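You operate a simulated robot arm through the tools that you are given. There is no shell and no other tool.

The job below is to be done with a simulated two-armed robot. You get a single attempt, and the scene is never put back.

TASK
Wind the black lobed knob before the small grey motor to 1.
Fine: slacken both yellow knobs on that motor first and tighten them again after.

Only the result counts: the job must be done as asked and must still hold three seconds after the hand-in. Knocking over, shifting, dropping, spilling or breaking anything else fails it.

THE ROBOT
Two 7-joint arms with two-finger parallel grippers on one trunk that stands fixed in place. Base frame: the origin is at the foot of the trunk, x ahead of it, y to its left, z up; the work surface is at about z = 74. Units: cm, degrees, N and s.
The left shoulder is at [2, 17, 115.3], the right one opposite. With the tool pointing down near the work surface each hand reaches from about 10 to 66 cm from the base axis, measured 20 degrees to its own side. Payload 3.8 kg a hand.
The tool frame of a hand sits at the grasp point between the pads (the TCP): z along the fingers, y along the line on which they close. The tips reach 3 cm beyond it. Largest opening 11 cm; finger width 2, thickness 1; the body of the gripper, 4.8 by 11.2 cm, starts 5.5 cm behind the TCP.
Orientation is told as [roll, pitch, yaw] about the base's x, y, z axes, in that order, counted from this pose: with the fingers straight down and closing along the base's y, the tool's x points along the base's -x, its y along +y and its z along -z.

THE INTERFACE
- The arms move only by the tool apply_moves. It takes "left_steps", "right_steps" or both (then of equal length, played together; a hand with none holds still); each is a list of rows, each a list of 7 numbers: the closure, from 0 (fully open) to 1 (shut), then the shift along the tool's x, y, z in cm, then the turn, a rotation vector about the tool's x, y, z in degrees. In form: [[claw, dx, dy, dz, ax, ay, az], ...]. A call has 1 to 20 rows; each row is the pose to reach, as a shift and turn from the pose commanded when the call began, along the tool's axes at that moment. Each row takes 0.2 s and may step no farther than 5 cm and 8.6 degrees from the row before; otherwise, or with a gripper value out of range, the whole call is refused. A pose out of reach is approached as far as the arm can. The call stops where the force on the tool passes 90 N (or 10 N more than at its start, if that is more) or the arm is blocked; 0.2 s more then pass. Each finger travels about 7.2 cm/s and halts on what it meets, pressing with about 42 N; the grip force reading is that of the motor and also rises with nothing between the fingers. The clock runs only during rows and for 0.2 s after the last one: add rows that repeat a pose to give the fingers time. The reply holds the time, the measured pose of the TCP, the force on the tool along the base axes, the opening and the grip force, in the units named above and with some noise, with the torque about the TCP (base axes, N m) and any sound that the robot's microphone picked up.
- Cameras (640 x 400 px; columns grow to the right, rows downward): "scene" is now at [9.54, -4.91, 131.08]; the picture's right is [-0.57, -0.82, 0.00], its down [-0.41, 0.29, -0.86] and it looks along [0.71, -0.50, -0.50] (base axes); focal length 361 px, centre (320, 200). "left" rides on the left gripper at [7.2, -1.7, -10.3] in its tool frame; the picture's right is [0.23, 0.97, 0.00], its down [-0.76, 0.18, -0.62] and it looks along [-0.61, 0.14, 0.78] (tool axes); focal length 222 px, centre (320, 200). "right" rides on the right gripper at [7.2, 1.7, -10.3] in its tool frame; the picture's right is [-0.23, 0.97, 0.00], its down [-0.76, -0.18, -0.62] and it looks along [-0.61, -0.14, 0.78] (tool axes); focal length 222 px, centre (320, 200). There is no depth. A picture from a camera that has moved, and an enlarged one, comes with that camera's place and axes in the base frame and with its lens.
- snapshot(camera): a new picture of that camera. The clock stands still meanwhile.
- slide_trunk(by): moves the trunk up (or, below 0, down) by that many cm; the arms and the scene camera ride with it, the base frame stays. It gives what a move gives, with no picture.
- head_to(pan, tilt): turns the head with the scene camera to pan (to the left, within 80 degrees either way) and tilt (down, from -29 to 69), counted from straight ahead of the robot. It gives what a move gives.
- close_up(camera, box): a new picture of the part [left, top, right, bottom] of that camera's present view, enlarged. The clock stands still meanwhile.
- finish_job(): hands the job in; it is judged then, once.

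Nothing tells you positions but the pictures and the camera data. Unless the task says otherwise, let go and move clear before handing in.

The tools are called by a JSON object that holds its "api" and its "payload". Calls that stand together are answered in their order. apply_moves: Moves the arms, as the interface text tells. Its arguments: {"type":"object","properties":{"left_steps":{"type":"array","items":{"type":"array","items":{"type":"number"}}},"right_steps":{"type":"array","items":{"type":"array","items":{"type":"number"}}}},"required":[]} The other tools are called the same way: slide_trunk (by) moves the trunk up or down; head_to (pan, tilt) turns the head that bears the scene camera; snapshot (camera) takes a picture; close_up (camera, box) takes an enlarged picture of a part of a camera's view; finish_job () hands the job in.

At the start:

```text
clock: 0.0
left_tool_pos: [48.44, -4.76, 112.94]
left_ee_rot: [0.1, 0.0, -0.1]
left_wrist_force: [0.2, 0.0, 1.1]
left_moment: [-0.02, -0.01, 0.01]
left_opening: 11.02
left_grasp_force: 0.0
right_tool_pos: [33.15, -49.31, 111.63]
right_ee_rot: [-0.1, 0.0, -0.1]
right_wrist_force: [0.3, 0.8, 0.3]
right_moment: [-0.05, 0.0, -0.03]
right_opening: 10.98
right_grasp_force: 0.1
trunk travel left (down, up): [-25.0, 32.0]
head pan, tilt (commanded): [-35.0, 30.2]
```

scene: 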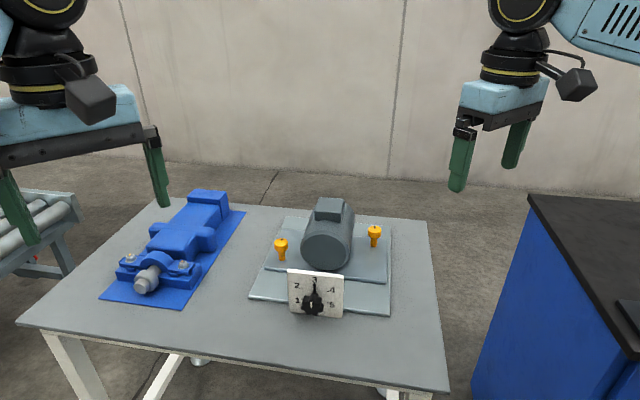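
right: 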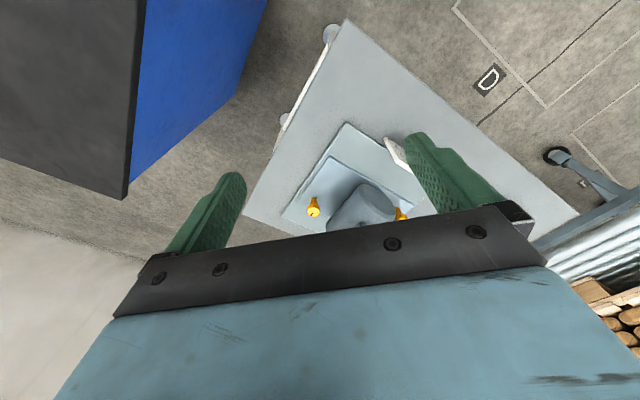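
left: 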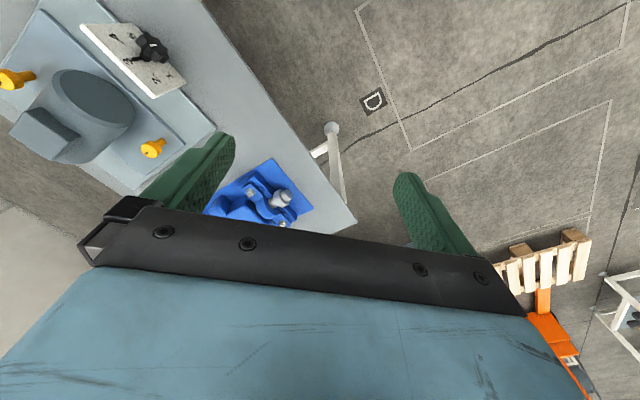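

I see a grey motor on a base plate with two yellow knobs either side, a white dial plate with a black lobed knob in front, and a blue pump further left. I'll look closer first.

{"api": "close_up", "payload": {"camera": "scene", "box": [240, 180, 440, 330]}}

{"api": "close_up", "payload": {"camera": "scene", "box": [280, 260, 350, 325]}}

{"api": "close_up", "payload": {"camera": "left", "box": [0, 0, 220, 180]}}

```text
2.67 times, centred on (340, 255) of scene
camera zoom: at [9.54, -4.91, 131.08], right [-0.57, -0.82, 0.0], down [-0.41, 0.29, -0.86], along [0.71, -0.5, -0.5], focal length 962 px, centre (267, 53)
```

zoom: 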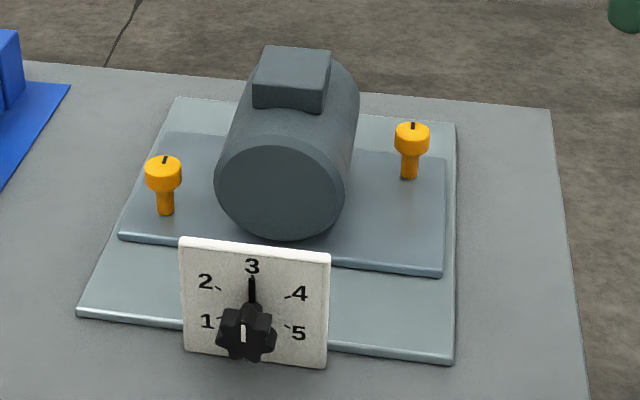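

```text
6.15 times, centred on (315, 292) of scene
camera zoom: at [9.54, -4.91, 131.08], right [-0.57, -0.82, 0.0], down [-0.41, 0.29, -0.86], along [0.71, -0.5, -0.5], focal length 2221 px, centre (351, -369)
```

zoom: 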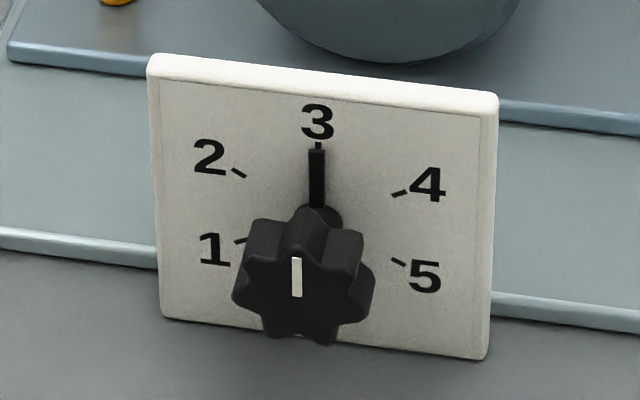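

```text
2.22 times, centred on (110, 90) of left
camera zoom: at [41.15, -6.34, 123.24], right [-0.23, 0.97, 0.0], down [0.76, 0.18, 0.62], along [0.61, 0.14, -0.78], focal length 494 px, centre (787, 444)
```

zoom: 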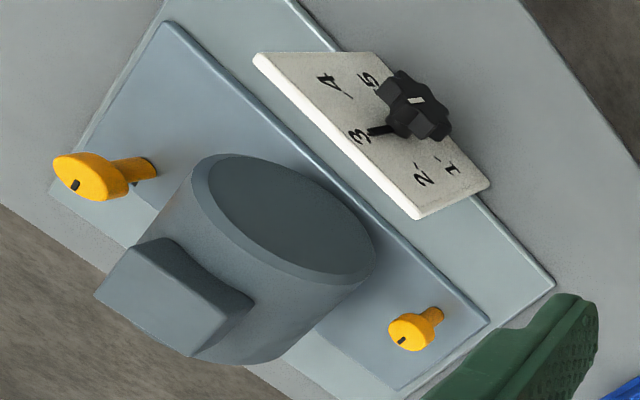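

The motor's base plate carries two yellow thumb-knobs at roughly (70,-36,81) and (62,-58,81). The dial plate is near (52,-34), facing the robot at about 45°. I'll move the right hand above the motor for a closer look from its wrist camera.

{"api": "apply_moves", "payload": {"right_steps": [[0, -4, 1.6, 0, 0, 0, 0], [0, -8, 3.2, 0, 0, 0, 0], [0, -12, 4.8, 1, 0, 0, 0], [0, -16, 6.4, 2, 0, 0, 0], [0, -19, 8, 3, 0, 0, 0], [0, -19, 8, 3, 0, 0, 0]]}}

{"api": "snapshot", "payload": {"camera": "right"}}

{"api": "snapshot", "payload": {"camera": "scene"}}

```text
clock: 1.4
left_tool_pos: [48.41, -4.87, 112.97]
left_ee_rot: [0.1, 0.0, 0.0]
left_wrist_force: [-0.3, 0.2, -0.6]
left_moment: [-0.03, 0.0, 0.0]
left_opening: 10.99
left_grasp_force: 0.0
right_tool_pos: [52.31, -41.38, 108.86]
right_ee_rot: [0.0, -0.1, -0.1]
right_wrist_force: [0.4, 0.6, -1.1]
right_moment: [0.04, -0.01, 0.0]
right_opening: 11.0
right_grasp_force: 0.0
trunk travel left (down, up): [-25.0, 32.0]
head pan, tilt (commanded): [-35.0, 30.2]
```

```text
taken
camera right: at [45.1, -39.65, 119.24], right [0.23, 0.97, 0.0], down [0.76, -0.18, 0.62], along [0.61, -0.14, -0.78], focal length 222 px, centre (320, 200)
```

right: 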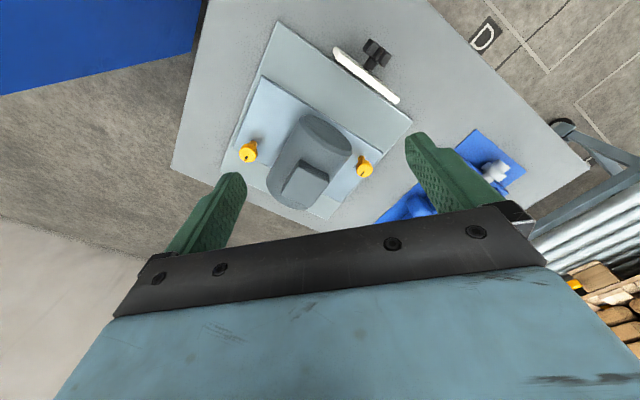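

```text
taken
camera scene: at [9.5, -4.92, 131.09], right [-0.57, -0.82, 0.0], down [-0.41, 0.29, -0.86], along [0.71, -0.5, -0.5], focal length 361 px, centre (320, 200)
```

scene: 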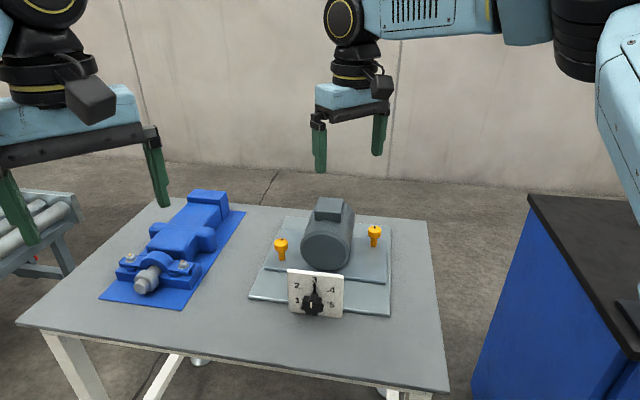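

{"api": "close_up", "payload": {"camera": "right", "box": [220, 20, 420, 220]}}

{"api": "close_up", "payload": {"camera": "right", "box": [235, 130, 275, 170]}}

{"api": "close_up", "payload": {"camera": "right", "box": [340, 145, 390, 190]}}

{"api": "close_up", "payload": {"camera": "scene", "box": [260, 225, 300, 265]}}

{"api": "close_up", "payload": {"camera": "scene", "box": [355, 215, 395, 255]}}

```text
2.00 times, centred on (320, 120) of right
camera zoom: at [45.1, -39.65, 119.24], right [0.23, 0.97, 0.0], down [0.76, -0.18, 0.62], along [0.61, -0.14, -0.78], focal length 444 px, centre (320, 360)
```

zoom: 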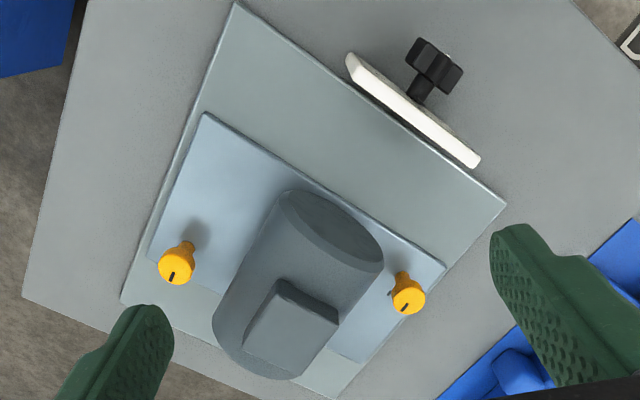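

```text
10.00 times, centred on (255, 150) of right
camera zoom: at [45.1, -39.65, 119.24], right [0.23, 0.97, 0.0], down [0.76, -0.18, 0.62], along [0.61, -0.14, -0.78], focal length 2221 px, centre (970, 700)
```

zoom: 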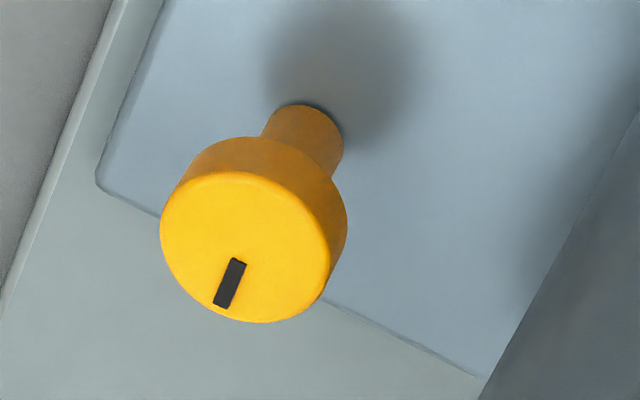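

```text
8.89 times, centred on (365, 168) of right
camera zoom: at [45.1, -39.65, 119.24], right [0.23, 0.97, 0.0], down [0.76, -0.18, 0.62], along [0.61, -0.14, -0.78], focal length 1974 px, centre (-80, 489)
```

zoom: 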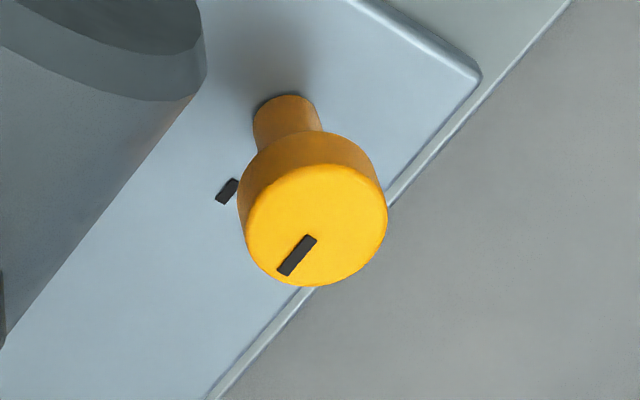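

```text
10.00 times, centred on (280, 245) of scene
camera zoom: at [9.5, -4.92, 131.09], right [-0.57, -0.82, 0.0], down [-0.41, 0.29, -0.86], along [0.71, -0.5, -0.5], focal length 3609 px, centre (720, -250)
```

zoom: 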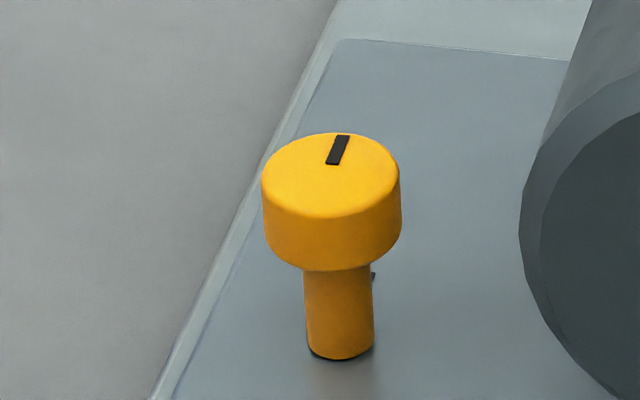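

```text
10.00 times, centred on (375, 235) of scene
camera zoom: at [9.5, -4.92, 131.09], right [-0.57, -0.82, 0.0], down [-0.41, 0.29, -0.86], along [0.71, -0.5, -0.5], focal length 3609 px, centre (-230, -150)
```

zoom: 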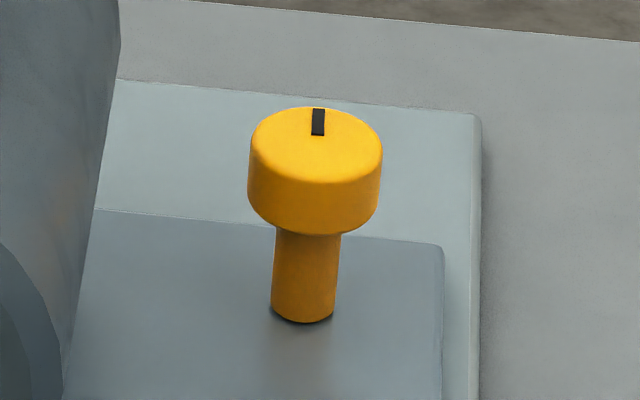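

Both yellow knobs are round heads about 3.2 cm across with tops near z=80.4. Each mark lines up with a tick on the plate, which I take as tight, and slackening should be counter-clockwise. They are far from the right shoulder, so I'll lower the trunk to give the right arm more reach.

{"api": "slide_trunk", "payload": {"by": -13}}

{"api": "snapshot", "payload": {"camera": "scene"}}

{"api": "snapshot", "payload": {"camera": "left"}}

```text
clock: 3.0
left_tool_pos: [48.49, -4.78, 100.06]
left_ee_rot: [0.0, 0.1, 0.0]
left_wrist_force: [0.2, 0.3, 0.5]
left_moment: [-0.01, 0.0, -0.01]
left_opening: 11.03
left_grasp_force: 0.1
right_tool_pos: [52.25, -41.3, 95.85]
right_ee_rot: [0.0, 0.0, -0.2]
right_wrist_force: [-0.3, 0.3, -0.8]
right_moment: [0.0, -0.01, -0.03]
right_opening: 11.01
right_grasp_force: 0.1
trunk travel left (down, up): [-12.0, 45.0]
head pan, tilt (commanded): [-35.0, 30.2]
```

```text
taken
camera scene: at [9.53, -4.9, 118.09], right [-0.57, -0.82, 0.0], down [-0.41, 0.29, -0.86], along [0.71, -0.5, -0.5], focal length 361 px, centre (320, 200)
```

scene: 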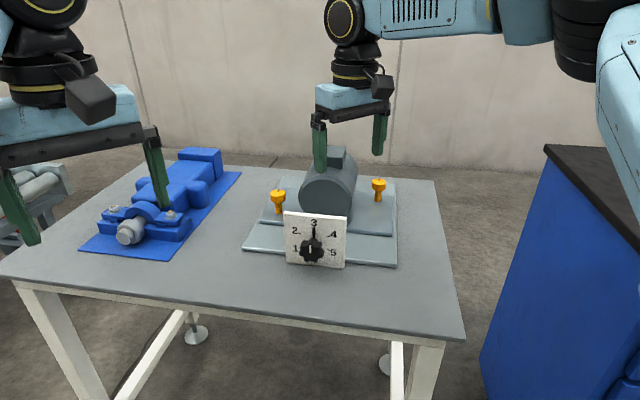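

```text
taken
camera left: at [41.13, -6.33, 110.26], right [-0.23, 0.97, 0.0], down [0.76, 0.18, 0.62], along [0.61, 0.14, -0.78], focal length 222 px, centre (320, 200)
```

left: 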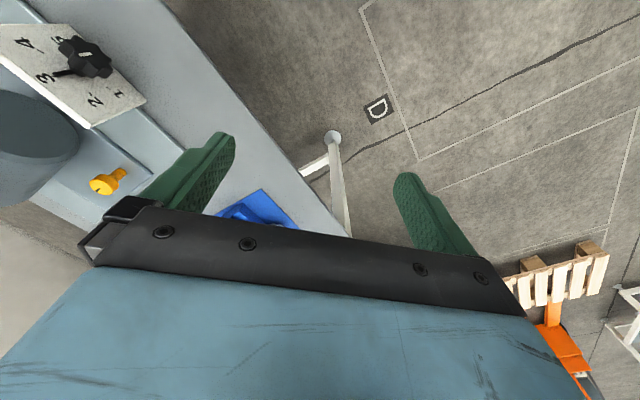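

The trunk is down 13 cm and the view is lower. I'll zoom on the dial and yellow knobs to pin down their positions.

{"api": "close_up", "payload": {"camera": "scene", "box": [275, 205, 355, 275]}}

{"api": "close_up", "payload": {"camera": "scene", "box": [260, 175, 310, 225]}}

{"api": "close_up", "payload": {"camera": "scene", "box": [355, 165, 405, 215]}}

{"api": "close_up", "payload": {"camera": "left", "box": [0, 10, 160, 150]}}

{"api": "snapshot", "payload": {"camera": "right"}}

```text
5.71 times, centred on (315, 240) of scene
camera zoom: at [9.53, -4.9, 118.09], right [-0.57, -0.82, 0.0], down [-0.41, 0.29, -0.86], along [0.71, -0.5, -0.5], focal length 2062 px, centre (349, -29)
```

zoom: 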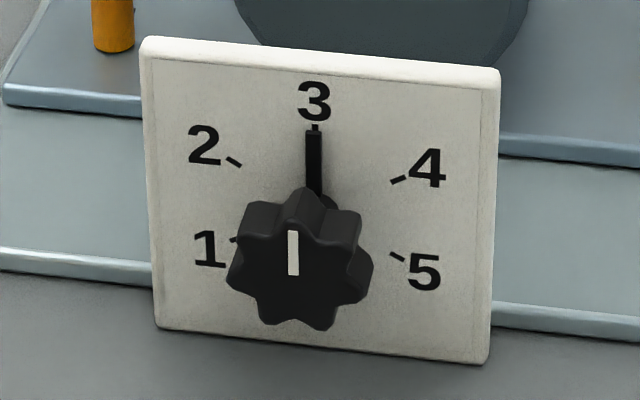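

```text
8.00 times, centred on (285, 200) of scene
camera zoom: at [9.53, -4.9, 118.09], right [-0.57, -0.82, 0.0], down [-0.41, 0.29, -0.86], along [0.71, -0.5, -0.5], focal length 2887 px, centre (600, 200)
```

zoom: 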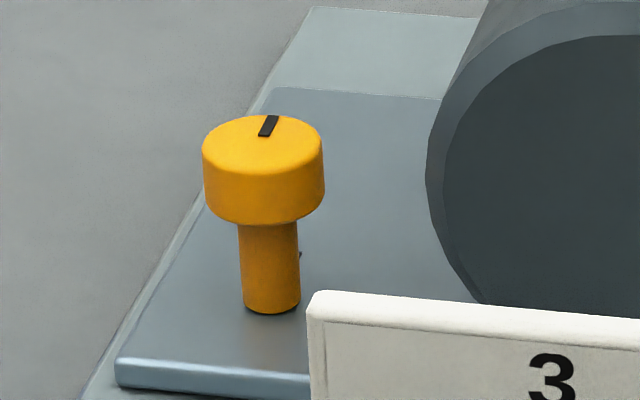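

```text
8.00 times, centred on (380, 190) of scene
camera zoom: at [9.53, -4.9, 118.09], right [-0.57, -0.82, 0.0], down [-0.41, 0.29, -0.86], along [0.71, -0.5, -0.5], focal length 2887 px, centre (-160, 280)
```

zoom: 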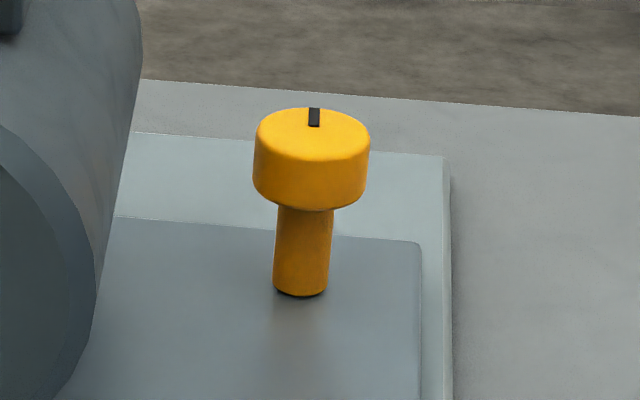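

```text
2.86 times, centred on (80, 80) of left
camera zoom: at [41.13, -6.33, 110.26], right [-0.23, 0.97, 0.0], down [0.76, 0.18, 0.62], along [0.61, 0.14, -0.78], focal length 635 px, centre (1006, 543)
```

zoom: 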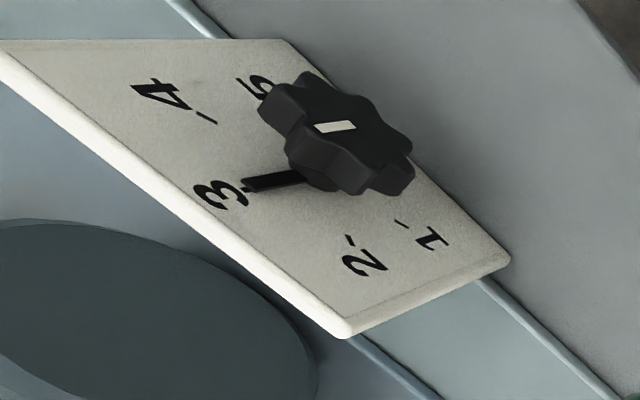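

```text
taken
camera right: at [45.08, -39.67, 106.26], right [0.23, 0.97, 0.0], down [0.76, -0.18, 0.62], along [0.61, -0.14, -0.78], focal length 222 px, centre (320, 200)
```

right: 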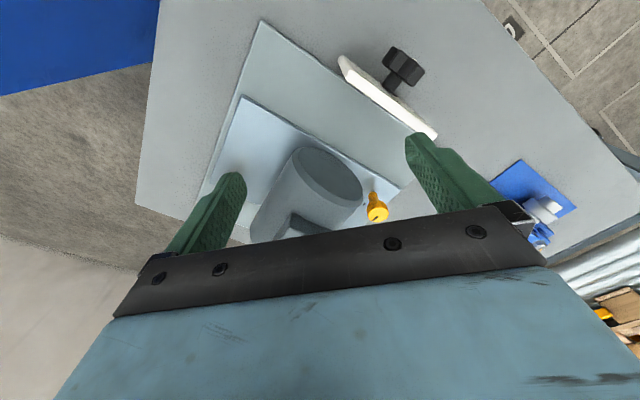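

The dial's numbers sit 60° apart, so 3→1 is about 120° counter-clockwise, centred near (52,-33.5,80). I start with the left yellow knob near (69.9,-36.2): the right hand turns and tilts, then goes above it.

{"api": "apply_moves", "payload": {"right_steps": [[0.2, 0, 0, 0, 0, 0, 7.2], [0.4, 0, 0, 0, 0, 0, 14.4], [0.545, 0, 0, 0, 0, 0, 21.6], [0.545, 0, 0, 0, 0, 0, 28.8], [0.545, 0, 0, 0, 0, 0, 36], [0.545, 0, 0, 0, 0, 0, 43], [0.545, 0, 0, 0, 0, 0, 50]]}}

{"api": "apply_moves", "payload": {"right_steps": [[0.545, 0, 0, 0, 0, -7, 0], [0.545, -1, 2.4, 0.2, 0, -14, 0], [0.545, -2.2, 5.4, 0.4, 0, -21, 0], [0.545, -3.4, 8.4, 0.6, 0, -28, 0], [0.545, -4.6, 11.4, 0.8, 0, -35, 0], [0.545, -5.8, 14.4, 1, 0, -35, 0], [0.545, -6.86, 16.8, 1.5, 0, -35, 0], [0.545, -6.86, 16.8, 1.5, 0, -35, 0]]}}

{"api": "snapshot", "payload": {"camera": "scene"}}

{"api": "snapshot", "payload": {"camera": "right"}}

```text
clock: 4.6
left_tool_pos: [48.4, -4.79, 100.02]
left_ee_rot: [0.0, 0.1, 0.1]
left_wrist_force: [-0.3, -0.6, 0.5]
left_moment: [0.04, 0.0, -0.03]
left_opening: 11.0
left_grasp_force: 0.0
right_tool_pos: [52.23, -41.25, 95.88]
right_ee_rot: [0.0, -0.1, -50.2]
right_wrist_force: [0.0, -0.7, -1.1]
right_moment: [-0.04, 0.01, 0.0]
right_opening: 5.0
right_grasp_force: 0.1
trunk travel left (down, up): [-12.0, 45.0]
head pan, tilt (commanded): [-35.0, 30.2]
```

```text
clock: 6.4
left_tool_pos: [48.53, -4.86, 100.0]
left_ee_rot: [0.0, 0.0, 0.1]
left_wrist_force: [-0.2, -0.2, 0.3]
left_moment: [0.0, 0.01, 0.01]
left_opening: 10.98
left_grasp_force: 0.1
right_tool_pos: [63.63, -37.64, 95.06]
right_ee_rot: [0.0, -35.1, -50.0]
right_wrist_force: [-0.3, 0.1, -0.7]
right_moment: [0.02, 0.04, 0.01]
right_opening: 5.03
right_grasp_force: 0.0
right hand out of reach, approached as far as the arm can: row 5, 6, 7, 8
trunk travel left (down, up): [-12.0, 45.0]
head pan, tilt (commanded): [-35.0, 30.2]
```

```text
taken
camera scene: at [9.55, -4.9, 118.08], right [-0.57, -0.82, 0.0], down [-0.41, 0.29, -0.86], along [0.71, -0.5, -0.5], focal length 361 px, centre (320, 200)
```

scene: 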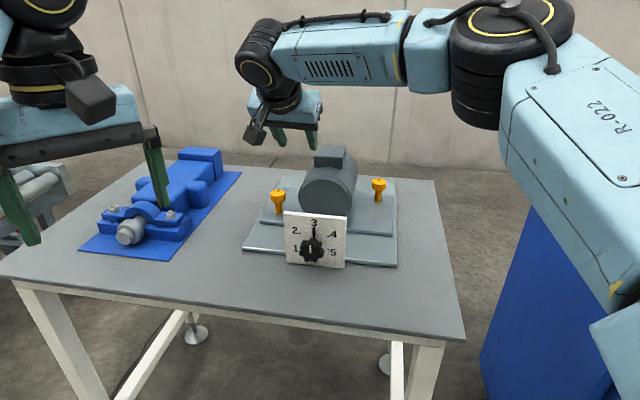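

```text
taken
camera right: at [57.43, -27.54, 99.29], right [0.87, 0.48, 0.13], down [0.03, -0.32, 0.95], along [0.5, -0.82, -0.29], focal length 222 px, centre (320, 200)
```

right: 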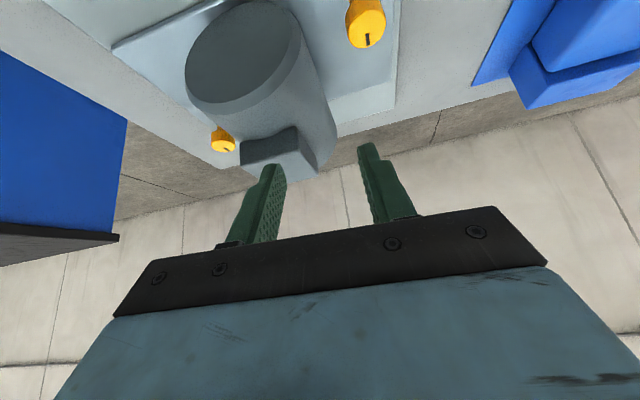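

The arm hit its limit near (63.6,-37.6,95) with this heading, well short of full stretch, so a wrist or elbow constraint is probably in the way. I'll swing the heading towards straight out from the right shoulder and see whether it goes farther.

{"api": "apply_moves", "payload": {"right_steps": [[0.545, 0, 0, 0, -3.9, 0, -5.57], [0.545, 0, 0, 0, -7.8, 0, -11.14], [0.545, 0, 0, 0, -11.7, 0, -16.7], [0.545, 0, 0, 0, -15.6, 0, -22.3], [0.545, 0, 0, 0, -19.5, 0, -27.85], [0.545, 0, 0, 0, -19.5, 0, -27.85]]}}

{"api": "snapshot", "payload": {"camera": "scene"}}

```text
clock: 7.8
left_tool_pos: [48.48, -4.75, 99.96]
left_ee_rot: [0.0, 0.0, 0.1]
left_wrist_force: [-0.2, 0.7, 0.7]
left_moment: [0.01, -0.03, -0.02]
left_opening: 11.01
left_grasp_force: 0.0
right_tool_pos: [63.72, -37.69, 94.91]
right_ee_rot: [-0.1, -34.9, -16.0]
right_wrist_force: [0.3, -0.2, -0.4]
right_moment: [0.01, -0.02, -0.02]
right_opening: 5.01
right_grasp_force: 0.0
trunk travel left (down, up): [-12.0, 45.0]
head pan, tilt (commanded): [-35.0, 30.2]
```

```text
taken
camera scene: at [9.54, -4.91, 118.08], right [-0.57, -0.82, 0.0], down [-0.41, 0.29, -0.86], along [0.71, -0.5, -0.5], focal length 361 px, centre (320, 200)
```

scene: 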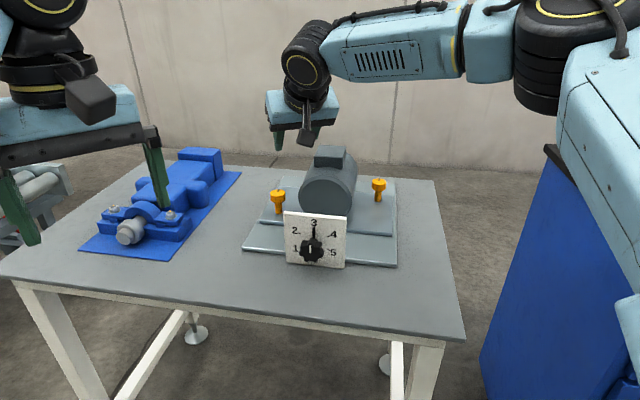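

Heading -16° reaches the same spot easily. Next I move to just above the left yellow knob and check alignment.

{"api": "apply_moves", "payload": {"right_steps": [[0.545, 0, 1.6, 1.5, 0, 0, 0], [0.545, 0, 3.14, 3.5, 0, 0, 0], [0.545, -0.1, 3.14, 6, 0, 0, 0], [0.545, -0.1, 3.14, 8.5, 0, 0, 0], [0.545, -0.1, 3.14, 8.5, 0, 0, 0]]}}

{"api": "snapshot", "payload": {"camera": "right"}}

{"api": "close_up", "payload": {"camera": "scene", "box": [240, 100, 340, 220]}}

```text
clock: 9.0
left_tool_pos: [48.35, -4.86, 100.12]
left_ee_rot: [0.0, 0.0, 0.0]
left_wrist_force: [-0.7, -0.3, 0.2]
left_moment: [0.03, -0.01, -0.01]
left_opening: 11.0
left_grasp_force: 0.2
right_tool_pos: [67.27, -36.39, 88.44]
right_ee_rot: [0.0, -35.0, -16.1]
right_wrist_force: [-0.2, -0.5, -0.1]
right_moment: [-0.02, 0.0, -0.01]
right_opening: 5.0
right_grasp_force: 0.1
right hand out of reach, approached as far as the arm can: row 3, 4, 5
trunk travel left (down, up): [-12.0, 45.0]
head pan, tilt (commanded): [-35.0, 30.2]
```

```text
taken
camera right: at [56.4, -31.56, 92.84], right [0.45, 0.88, 0.13], down [0.21, -0.24, 0.95], along [0.87, -0.4, -0.29], focal length 222 px, centre (320, 200)
```

right: 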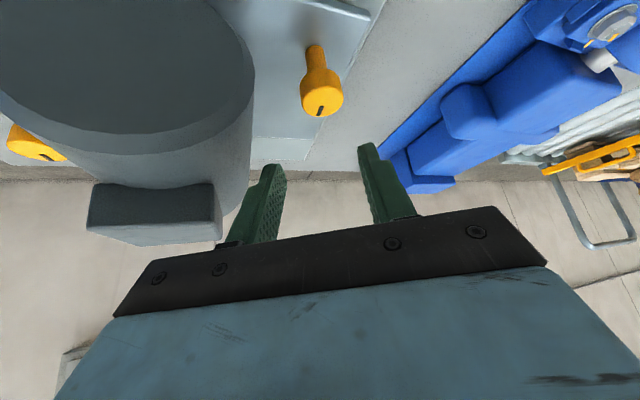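

```text
3.33 times, centred on (290, 160) of scene
camera zoom: at [9.53, -4.9, 118.08], right [-0.57, -0.82, 0.0], down [-0.41, 0.29, -0.86], along [0.71, -0.5, -0.5], focal length 1203 px, centre (420, 333)
```

zoom: 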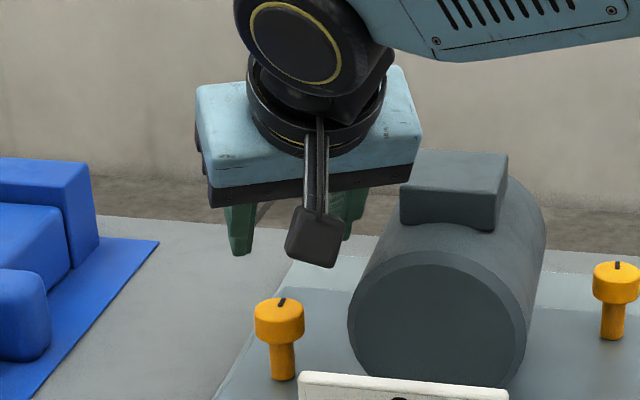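

The right arm stopped again at (67.3,-36.4,88.4), a few centimetres short. I'll look at the whole arm to see what limits it.

{"api": "snapshot", "payload": {"camera": "scene"}}

{"api": "head_to", "payload": {"pan": -60, "tilt": 20}}

{"api": "snapshot", "payload": {"camera": "scene"}}

```text
taken
camera scene: at [9.53, -4.9, 118.08], right [-0.57, -0.82, 0.0], down [-0.41, 0.29, -0.86], along [0.71, -0.5, -0.5], focal length 361 px, centre (320, 200)
```

scene: 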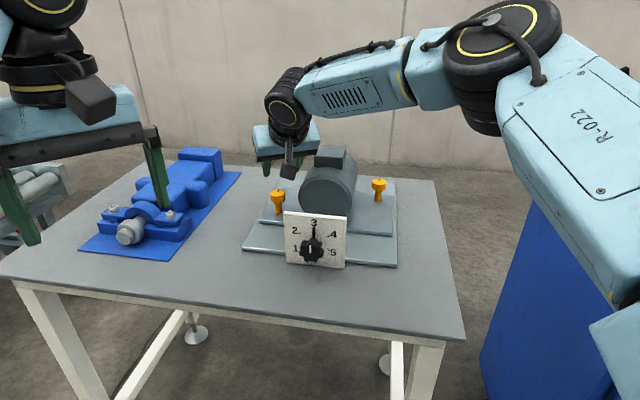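

```text
clock: 9.9
left_tool_pos: [48.43, -4.73, 99.87]
left_ee_rot: [0.0, -0.1, 0.0]
left_wrist_force: [-0.9, 0.0, -0.5]
left_moment: [0.01, -0.01, -0.02]
left_opening: 11.01
left_grasp_force: 0.1
right_tool_pos: [67.36, -36.38, 88.52]
right_ee_rot: [0.0, -34.9, -16.1]
right_wrist_force: [-0.1, 0.6, 0.0]
right_moment: [0.02, -0.02, 0.02]
right_opening: 5.0
right_grasp_force: 0.1
trunk travel left (down, up): [-12.0, 45.0]
head pan, tilt (commanded): [-60.0, 20.0]
```

```text
taken
camera scene: at [6.8, -7.78, 119.71], right [-0.87, -0.5, 0.0], down [-0.17, 0.3, -0.94], along [0.47, -0.81, -0.34], focal length 361 px, centre (320, 200)
```

scene: 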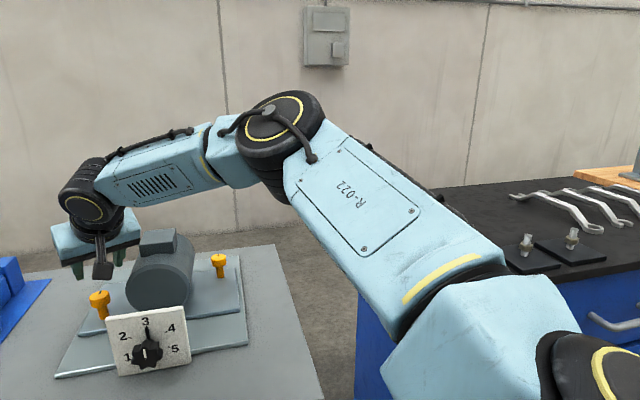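

The elbow is visibly bent, so the arm isn't fully stretched. I'll lower the hand a little and centre it on the knob, then test how far forward it can go there.

{"api": "apply_moves", "payload": {"right_steps": [[0.545, 0.6, 0.89, 0.8, 0, 0, 0], [0.545, 1.2, 0.89, 1.6, 0, 0, 0], [0.545, 2.29, 0.89, 3.28, 0, 0, 0], [0.545, 1.9, 0.89, 3.55, 0, 0, 0], [0.545, 1.5, 0.89, 3.83, 0, 0, 0], [0.545, 0.7, 0.89, 4.4, 0, 0, 0], [0.545, 0.7, 0.89, 4.4, 0, 0, 0]]}}

{"api": "head_to", "payload": {"pan": -40, "tilt": 28}}

{"api": "snapshot", "payload": {"camera": "scene"}}

{"api": "snapshot", "payload": {"camera": "right"}}

```text
clock: 11.5
left_tool_pos: [48.38, -4.75, 99.83]
left_ee_rot: [0.0, 0.0, 0.0]
left_wrist_force: [0.0, -0.7, -0.1]
left_moment: [0.02, 0.0, 0.02]
left_opening: 10.99
left_grasp_force: 0.0
right_tool_pos: [66.36, -36.49, 85.65]
right_ee_rot: [0.0, -35.1, -16.1]
right_wrist_force: [2.5, 6.2, 1.7]
right_moment: [-0.05, 0.05, -0.01]
right_opening: 4.7
right_grasp_force: 0.0
right hand out of reach, approached as far as the arm can: row 1, 2, 3, 4, 5, 6, 7
trunk travel left (down, up): [-12.0, 45.0]
head pan, tilt (commanded): [-60.0, 20.0]
```

```text
clock: 12.3
left_tool_pos: [48.52, -4.79, 99.96]
left_ee_rot: [-0.1, 0.0, 0.1]
left_wrist_force: [0.7, -0.5, 1.1]
left_moment: [0.01, -0.02, 0.02]
left_opening: 11.0
left_grasp_force: 0.0
right_tool_pos: [66.4, -36.52, 85.74]
right_ee_rot: [0.0, -35.0, -16.0]
right_wrist_force: [1.4, 5.8, 1.2]
right_moment: [-0.04, 0.05, 0.0]
right_opening: 4.72
right_grasp_force: 0.1
trunk travel left (down, up): [-12.0, 45.0]
head pan, tilt (commanded): [-40.0, 28.0]
```

```text
taken
camera scene: at [9.13, -5.53, 118.43], right [-0.64, -0.77, 0.0], down [-0.36, 0.3, -0.88], along [0.68, -0.57, -0.47], focal length 361 px, centre (320, 200)
```

scene: 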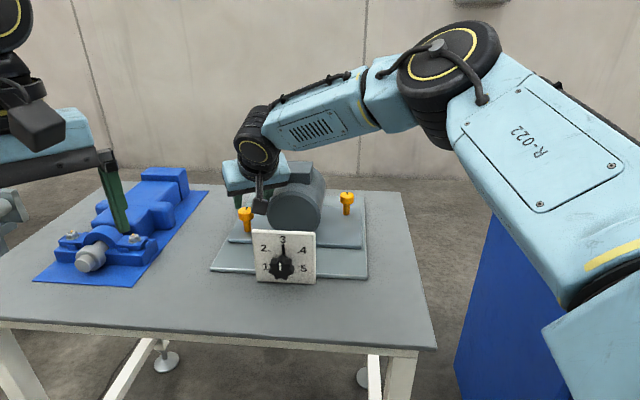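

```text
taken
camera right: at [55.54, -31.67, 90.02], right [0.45, 0.88, 0.13], down [0.21, -0.24, 0.95], along [0.87, -0.4, -0.29], focal length 222 px, centre (320, 200)
```

right: 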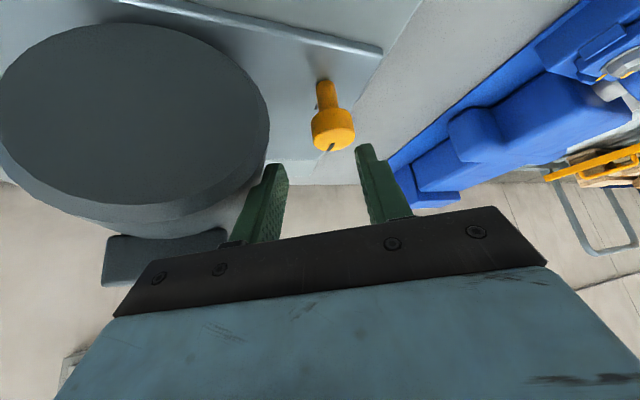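

The -y finger is brushing the motor (about 6 N on the wrist), so I back off at once, up and to the left. Then I'll re-check that nothing moved.

{"api": "apply_moves", "payload": {"right_steps": [[0.545, -0.5, 0.6, -0.8, 0, 0, 0], [0.545, -1.2, 1.0, -1.7, 0, 0, 0], [0.545, -2.9, 1.0, -4.1, 0, 0, 0], [0.545, -4.0, 1.0, -5.7, 0, 0, 0], [0.545, -4.0, 1.0, -5.7, 0, 0, 0]]}}

{"api": "snapshot", "payload": {"camera": "scene"}}

{"api": "snapshot", "payload": {"camera": "right"}}

```text
clock: 13.5
left_tool_pos: [48.42, -4.75, 99.93]
left_ee_rot: [0.0, -0.1, -0.1]
left_wrist_force: [-0.2, -0.1, 0.1]
left_moment: [0.0, -0.02, -0.01]
left_opening: 11.01
left_grasp_force: 0.0
right_tool_pos: [66.61, -35.57, 92.66]
right_ee_rot: [0.0, -34.9, -15.9]
right_wrist_force: [-0.5, 0.3, 0.2]
right_moment: [0.0, 0.04, -0.01]
right_opening: 5.0
right_grasp_force: 0.0
trunk travel left (down, up): [-12.0, 45.0]
head pan, tilt (commanded): [-40.0, 28.0]
```

```text
taken
camera scene: at [9.13, -5.58, 118.42], right [-0.64, -0.77, 0.0], down [-0.36, 0.3, -0.88], along [0.68, -0.57, -0.47], focal length 361 px, centre (320, 200)
```

scene: 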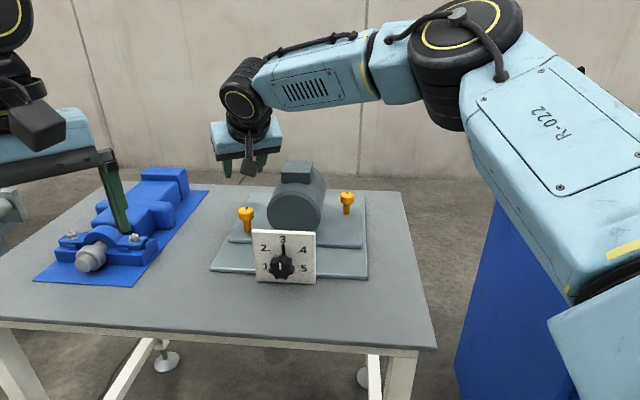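

```text
taken
camera right: at [55.86, -30.67, 96.88], right [0.45, 0.88, 0.13], down [0.21, -0.24, 0.95], along [0.87, -0.4, -0.29], focal length 222 px, centre (320, 200)
```

right: 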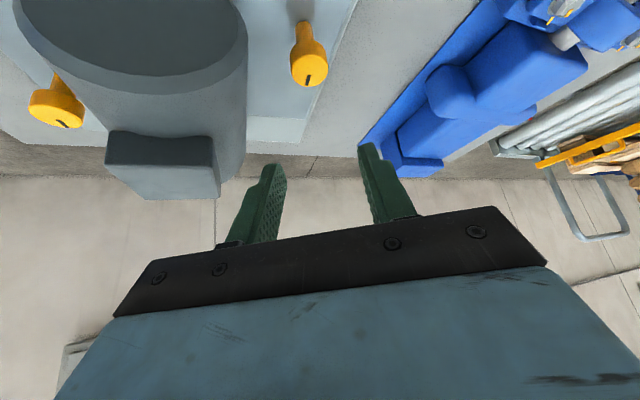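

Nothing appears to have shifted. I'll test whether a steeper (fingers-down) hand reaches farther from here by reducing the tilt in place.

{"api": "apply_moves", "payload": {"right_steps": [[0.545, 0, 0, 0, 0, 7, 0], [0.545, 0, 0, 0, 0, 14, 0], [0.545, 0, 0, 0, 0, 21, 0], [0.545, 0, 0, 0, 0, 28, 0], [0.545, 0, 0, 0, 0, 35, 0], [0.545, 0, 0, 0, 0, 35, 0]]}}

{"api": "snapshot", "payload": {"camera": "scene"}}

```text
clock: 14.9
left_tool_pos: [48.35, -4.8, 99.97]
left_ee_rot: [0.1, 0.1, 0.0]
left_wrist_force: [0.9, -0.3, 0.0]
left_moment: [-0.04, 0.03, 0.0]
left_opening: 10.99
left_grasp_force: 0.1
right_tool_pos: [58.3, -36.57, 92.92]
right_ee_rot: [0.0, 0.1, -16.1]
right_wrist_force: [-0.7, 0.1, 0.8]
right_moment: [-0.01, 0.0, 0.0]
right_opening: 5.0
right_grasp_force: 0.2
right hand out of reach, approached as far as the arm can: row 1, 2, 3, 4, 5, 6
trunk travel left (down, up): [-12.0, 45.0]
head pan, tilt (commanded): [-40.0, 28.0]
```

```text
taken
camera scene: at [9.13, -5.59, 118.42], right [-0.64, -0.77, 0.0], down [-0.36, 0.3, -0.88], along [0.68, -0.57, -0.47], focal length 361 px, centre (320, 200)
```

scene: 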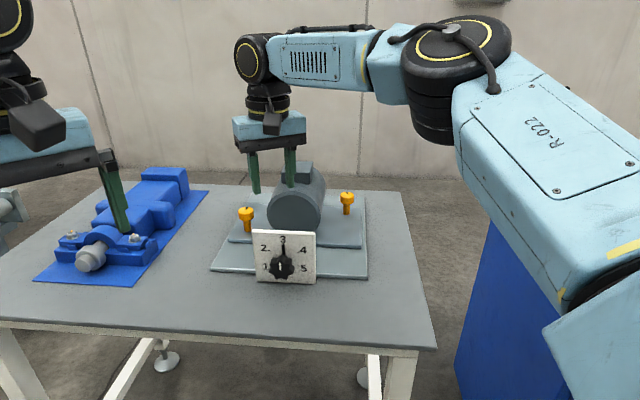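

With fingers down the wrist gets somewhat farther, and the upper arm looks the same in each blocked pose. That suggests a shoulder limit when the trunk is low, so I'll raise the trunk back up and reach downward instead.

{"api": "slide_trunk", "payload": {"by": 10}}

{"api": "apply_moves", "payload": {"right_steps": [[0.545, -1, 0, 0, 0, -7, 0], [0.545, -3, 1, 1, 0, -14, 0], [0.545, -5, 1.5, 3, 0, -21, 0], [0.545, -7, 2, 5, 0, -28, 0], [0.545, -9, 3.2, 7, 0, -35, 0], [0.545, -10.5, 3.6, 10, 0, -35, 0], [0.545, -10.5, 3.6, 13, 0, -35, 0], [0.545, -10.5, 3.6, 13, 0, -35, 0]]}}

{"api": "snapshot", "payload": {"camera": "scene"}}

{"api": "snapshot", "payload": {"camera": "right"}}

```text
clock: 16.2
left_tool_pos: [48.47, -4.81, 109.83]
left_ee_rot: [0.0, 0.0, 0.0]
left_wrist_force: [0.0, -0.5, 0.0]
left_moment: [0.03, 0.0, 0.0]
left_opening: 11.0
left_grasp_force: 0.1
right_tool_pos: [58.26, -36.4, 102.86]
right_ee_rot: [0.0, 0.0, -16.0]
right_wrist_force: [-0.1, -0.7, -0.2]
right_moment: [-0.02, 0.02, 0.02]
right_opening: 5.03
right_grasp_force: 0.2
trunk travel left (down, up): [-22.0, 35.0]
head pan, tilt (commanded): [-40.0, 28.0]
```

```text
clock: 18.0
left_tool_pos: [48.39, -4.9, 109.92]
left_ee_rot: [0.0, 0.0, 0.0]
left_wrist_force: [-0.1, 0.6, -0.9]
left_moment: [0.01, -0.03, 0.01]
left_opening: 10.99
left_grasp_force: 0.1
right_tool_pos: [64.97, -36.98, 92.28]
right_ee_rot: [0.0, -35.1, -16.1]
right_wrist_force: [0.2, 0.1, 0.6]
right_moment: [0.0, -0.02, 0.0]
right_opening: 5.01
right_grasp_force: 0.0
right hand out of reach, approached as far as the arm can: row 5, 6, 7, 8
trunk travel left (down, up): [-22.0, 35.0]
head pan, tilt (commanded): [-40.0, 28.0]
```

```text
taken
camera scene: at [9.12, -5.58, 128.43], right [-0.64, -0.77, 0.0], down [-0.36, 0.3, -0.88], along [0.68, -0.57, -0.47], focal length 361 px, centre (320, 200)
```

scene: 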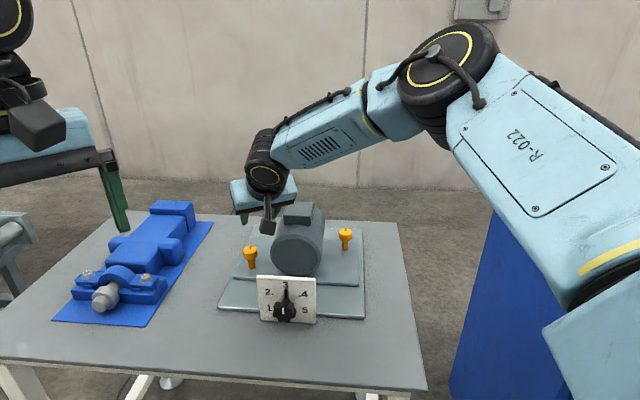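

```text
taken
camera right: at [54.15, -32.1, 96.63], right [0.45, 0.88, 0.13], down [0.2, -0.24, 0.95], along [0.87, -0.4, -0.29], focal length 222 px, centre (320, 200)
```

right: 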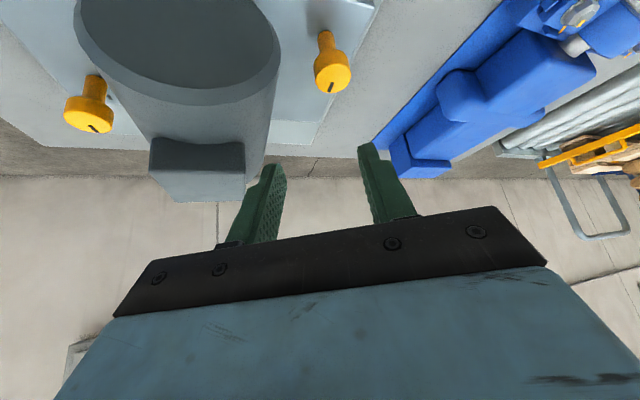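

The blocked radius is the same at this trunk height. I want to understand the wrist and elbow geometry better, so I'll look closely at the arm.

{"api": "close_up", "payload": {"camera": "scene", "box": [200, 20, 540, 240]}}

{"api": "head_to", "payload": {"pan": -70, "tilt": 25}}

{"api": "snapshot", "payload": {"camera": "scene"}}

{"api": "snapshot", "payload": {"camera": "left"}}

```text
1.82 times, centred on (370, 130) of scene
camera zoom: at [9.12, -5.58, 128.43], right [-0.64, -0.77, 0.0], down [-0.36, 0.3, -0.88], along [0.68, -0.57, -0.47], focal length 656 px, centre (229, 327)
```

zoom: 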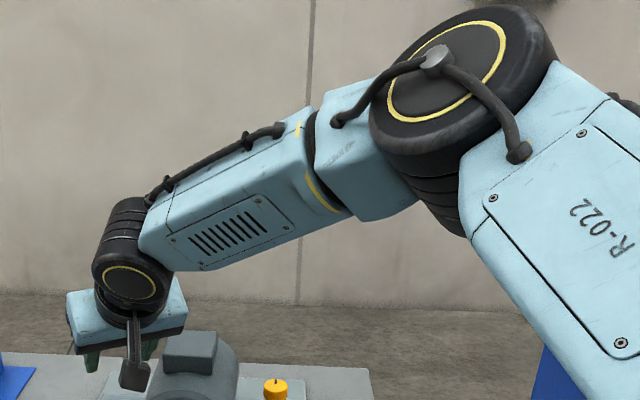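

```text
clock: 19.0
left_tool_pos: [48.47, -4.81, 109.97]
left_ee_rot: [0.0, 0.1, 0.0]
left_wrist_force: [0.9, -1.8, 0.1]
left_moment: [0.0, -0.01, -0.01]
left_opening: 10.99
left_grasp_force: 0.1
right_tool_pos: [65.0, -37.03, 92.33]
right_ee_rot: [0.0, -35.1, -16.2]
right_wrist_force: [-1.0, -0.1, -0.6]
right_moment: [0.01, 0.02, 0.02]
right_opening: 4.98
right_grasp_force: 0.1
trunk travel left (down, up): [-22.0, 35.0]
head pan, tilt (commanded): [-70.0, 25.0]
```

```text
taken
camera scene: at [5.3, -8.38, 128.9], right [-0.94, -0.34, 0.0], down [-0.14, 0.4, -0.91], along [0.31, -0.85, -0.42], focal length 361 px, centre (320, 200)
```

scene: 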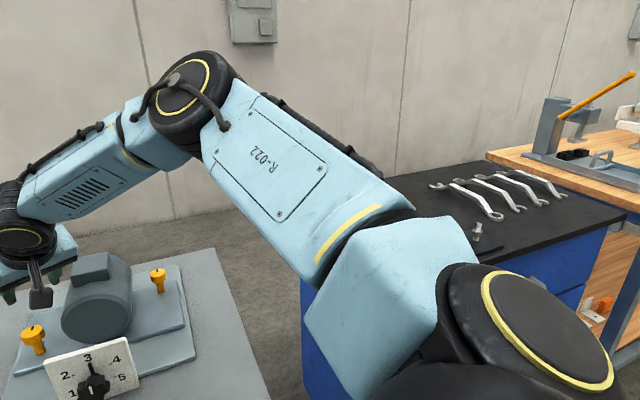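

```text
taken
camera left: at [41.15, -6.34, 120.24], right [-0.23, 0.97, 0.0], down [0.76, 0.18, 0.62], along [0.61, 0.14, -0.78], focal length 222 px, centre (320, 200)
```

left: 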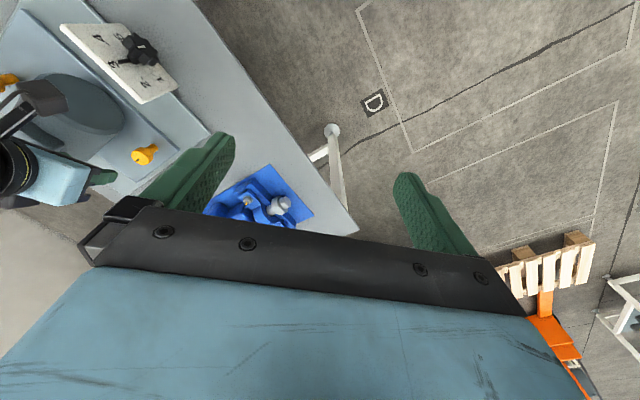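

The elbow still looks bent about 60°, so more reach should exist. I'll run some free-space tests, first with the hand vertical, away from the motor, pushing straight ahead to find the true limit.

{"api": "apply_moves", "payload": {"right_steps": [[0.545, -1, 1, -2, 0, 7, 0], [0.545, -0.5, 4, -4, 0, 14, 0], [0.545, 0, 8, -6, 0, 21, 0], [0.545, 0, 11, -6, 0, 28, 0], [0.545, 0, 14, -6, 0, 35, 0], [0.545, 0, 14, -6, 0, 35, 0]]}}

{"api": "apply_moves", "payload": {"right_steps": [[0.545, -3, 0, 0, 0, 0, 0], [0.545, -6, 0, 0, 0, 0, 0], [0.545, -9, 0, 0, 0, 0, 0], [0.545, -12, 0, 0, 0, 0, 0], [0.545, -12, 0, 0, 0, 0, 0]]}}

{"api": "head_to", "payload": {"pan": -55, "tilt": 25}}

{"api": "snapshot", "payload": {"camera": "scene"}}

```text
clock: 20.4
left_tool_pos: [48.5, -4.8, 109.96]
left_ee_rot: [-0.1, 0.0, 0.1]
left_wrist_force: [0.4, -0.3, -0.2]
left_moment: [-0.01, 0.01, -0.03]
left_opening: 11.02
left_grasp_force: 0.1
right_tool_pos: [55.59, -27.45, 98.94]
right_ee_rot: [0.0, 0.0, -16.1]
right_wrist_force: [1.1, -0.4, -0.1]
right_moment: [0.01, 0.0, 0.0]
right_opening: 5.0
right_grasp_force: 0.1
right hand out of reach, approached as far as the arm can: row 1, 2, 3, 4, 5, 6
trunk travel left (down, up): [-22.0, 35.0]
head pan, tilt (commanded): [-70.0, 25.0]
```

```text
clock: 21.6
left_tool_pos: [48.32, -4.82, 110.02]
left_ee_rot: [0.0, 0.0, 0.1]
left_wrist_force: [-0.3, 0.0, -0.3]
left_moment: [-0.06, 0.02, -0.02]
left_opening: 10.99
left_grasp_force: 0.1
right_tool_pos: [57.65, -32.85, 99.93]
right_ee_rot: [0.0, -0.1, -16.1]
right_wrist_force: [0.4, 0.0, 0.2]
right_moment: [-0.03, -0.02, 0.01]
right_opening: 5.02
right_grasp_force: 0.0
right hand out of reach, approached as far as the arm can: row 1, 2, 3, 4, 5
trunk travel left (down, up): [-22.0, 35.0]
head pan, tilt (commanded): [-70.0, 25.0]
```

```text
clock: 22.4
left_tool_pos: [48.42, -4.78, 109.92]
left_ee_rot: [0.1, 0.0, 0.0]
left_wrist_force: [-0.5, 0.4, 0.5]
left_moment: [-0.01, -0.02, 0.02]
left_opening: 11.01
left_grasp_force: 0.0
right_tool_pos: [57.53, -32.83, 99.78]
right_ee_rot: [-0.1, -0.1, -16.1]
right_wrist_force: [-0.6, 0.0, -0.2]
right_moment: [-0.01, -0.02, 0.01]
right_opening: 4.98
right_grasp_force: 0.1
trunk travel left (down, up): [-22.0, 35.0]
head pan, tilt (commanded): [-55.0, 25.0]
```

```text
taken
camera scene: at [7.42, -7.27, 128.9], right [-0.82, -0.57, 0.0], down [-0.24, 0.35, -0.91], along [0.52, -0.74, -0.42], focal length 361 px, centre (320, 200)
```

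scene: 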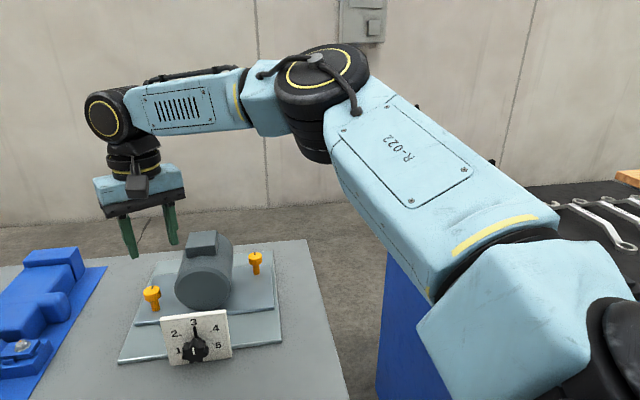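

The hand slid sideways along a boundary centred near the elbow, so the upper arm seems stuck at its present direction. I'll test whether it can swing inward by moving the hand back and to the left in free space.

{"api": "apply_moves", "payload": {"right_steps": [[0.545, 4, 2, 0, 0, 0, 0], [0.545, 8, 4, 0, 0, 0, 0], [0.545, 12, 6, 0, 0, 0, 0], [0.545, 15, 8, 0, 0, 0, 0], [0.545, 18, 10, 0, 0, 0, 0], [0.545, 18, 10, 0, 0, 0, 0]]}}

{"api": "snapshot", "payload": {"camera": "scene"}}

{"api": "head_to", "payload": {"pan": -75, "tilt": 45}}

{"api": "snapshot", "payload": {"camera": "scene"}}

```text
clock: 23.8
left_tool_pos: [48.4, -4.87, 109.86]
left_ee_rot: [0.0, -0.1, 0.0]
left_wrist_force: [-0.1, -0.1, -0.2]
left_moment: [0.0, 0.01, 0.02]
left_opening: 10.99
left_grasp_force: 0.0
right_tool_pos: [43.12, -18.24, 99.9]
right_ee_rot: [0.0, -0.1, -16.1]
right_wrist_force: [-0.7, 1.1, -0.2]
right_moment: [-0.01, -0.01, 0.0]
right_opening: 4.99
right_grasp_force: 0.0
trunk travel left (down, up): [-22.0, 35.0]
head pan, tilt (commanded): [-55.0, 25.0]
```

```text
taken
camera scene: at [7.43, -7.28, 128.9], right [-0.82, -0.57, 0.0], down [-0.24, 0.35, -0.91], along [0.52, -0.74, -0.42], focal length 361 px, centre (320, 200)
```

scene: 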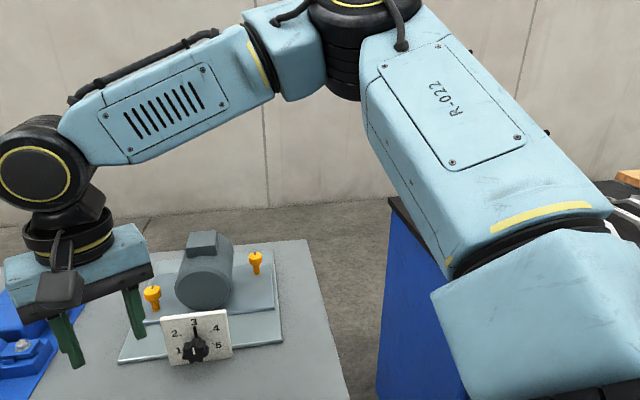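

```text
clock: 24.6
left_tool_pos: [48.3, -4.79, 109.94]
left_ee_rot: [-0.1, 0.0, 0.0]
left_wrist_force: [1.5, -0.9, 1.0]
left_moment: [0.02, 0.0, 0.0]
left_opening: 11.0
left_grasp_force: 0.1
right_tool_pos: [43.15, -18.2, 99.94]
right_ee_rot: [0.0, 0.0, -16.1]
right_wrist_force: [-0.3, 0.1, 0.2]
right_moment: [-0.03, 0.02, 0.02]
right_opening: 5.01
right_grasp_force: 0.0
trunk travel left (down, up): [-22.0, 35.0]
head pan, tilt (commanded): [-75.0, 45.0]
```

```text
taken
camera scene: at [4.25, -7.57, 125.85], right [-0.97, -0.26, 0.0], down [-0.18, 0.68, -0.71], along [0.18, -0.68, -0.71], focal length 361 px, centre (320, 200)
```

scene: 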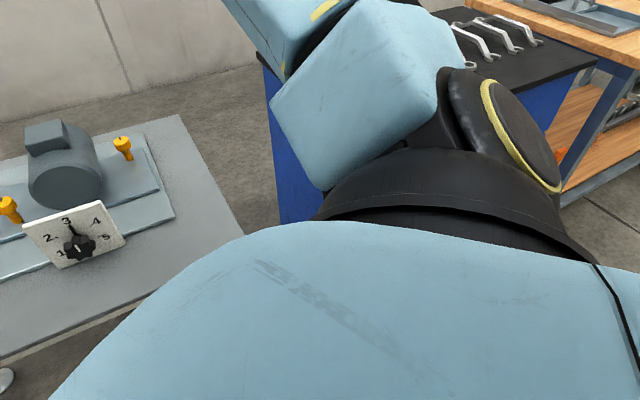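

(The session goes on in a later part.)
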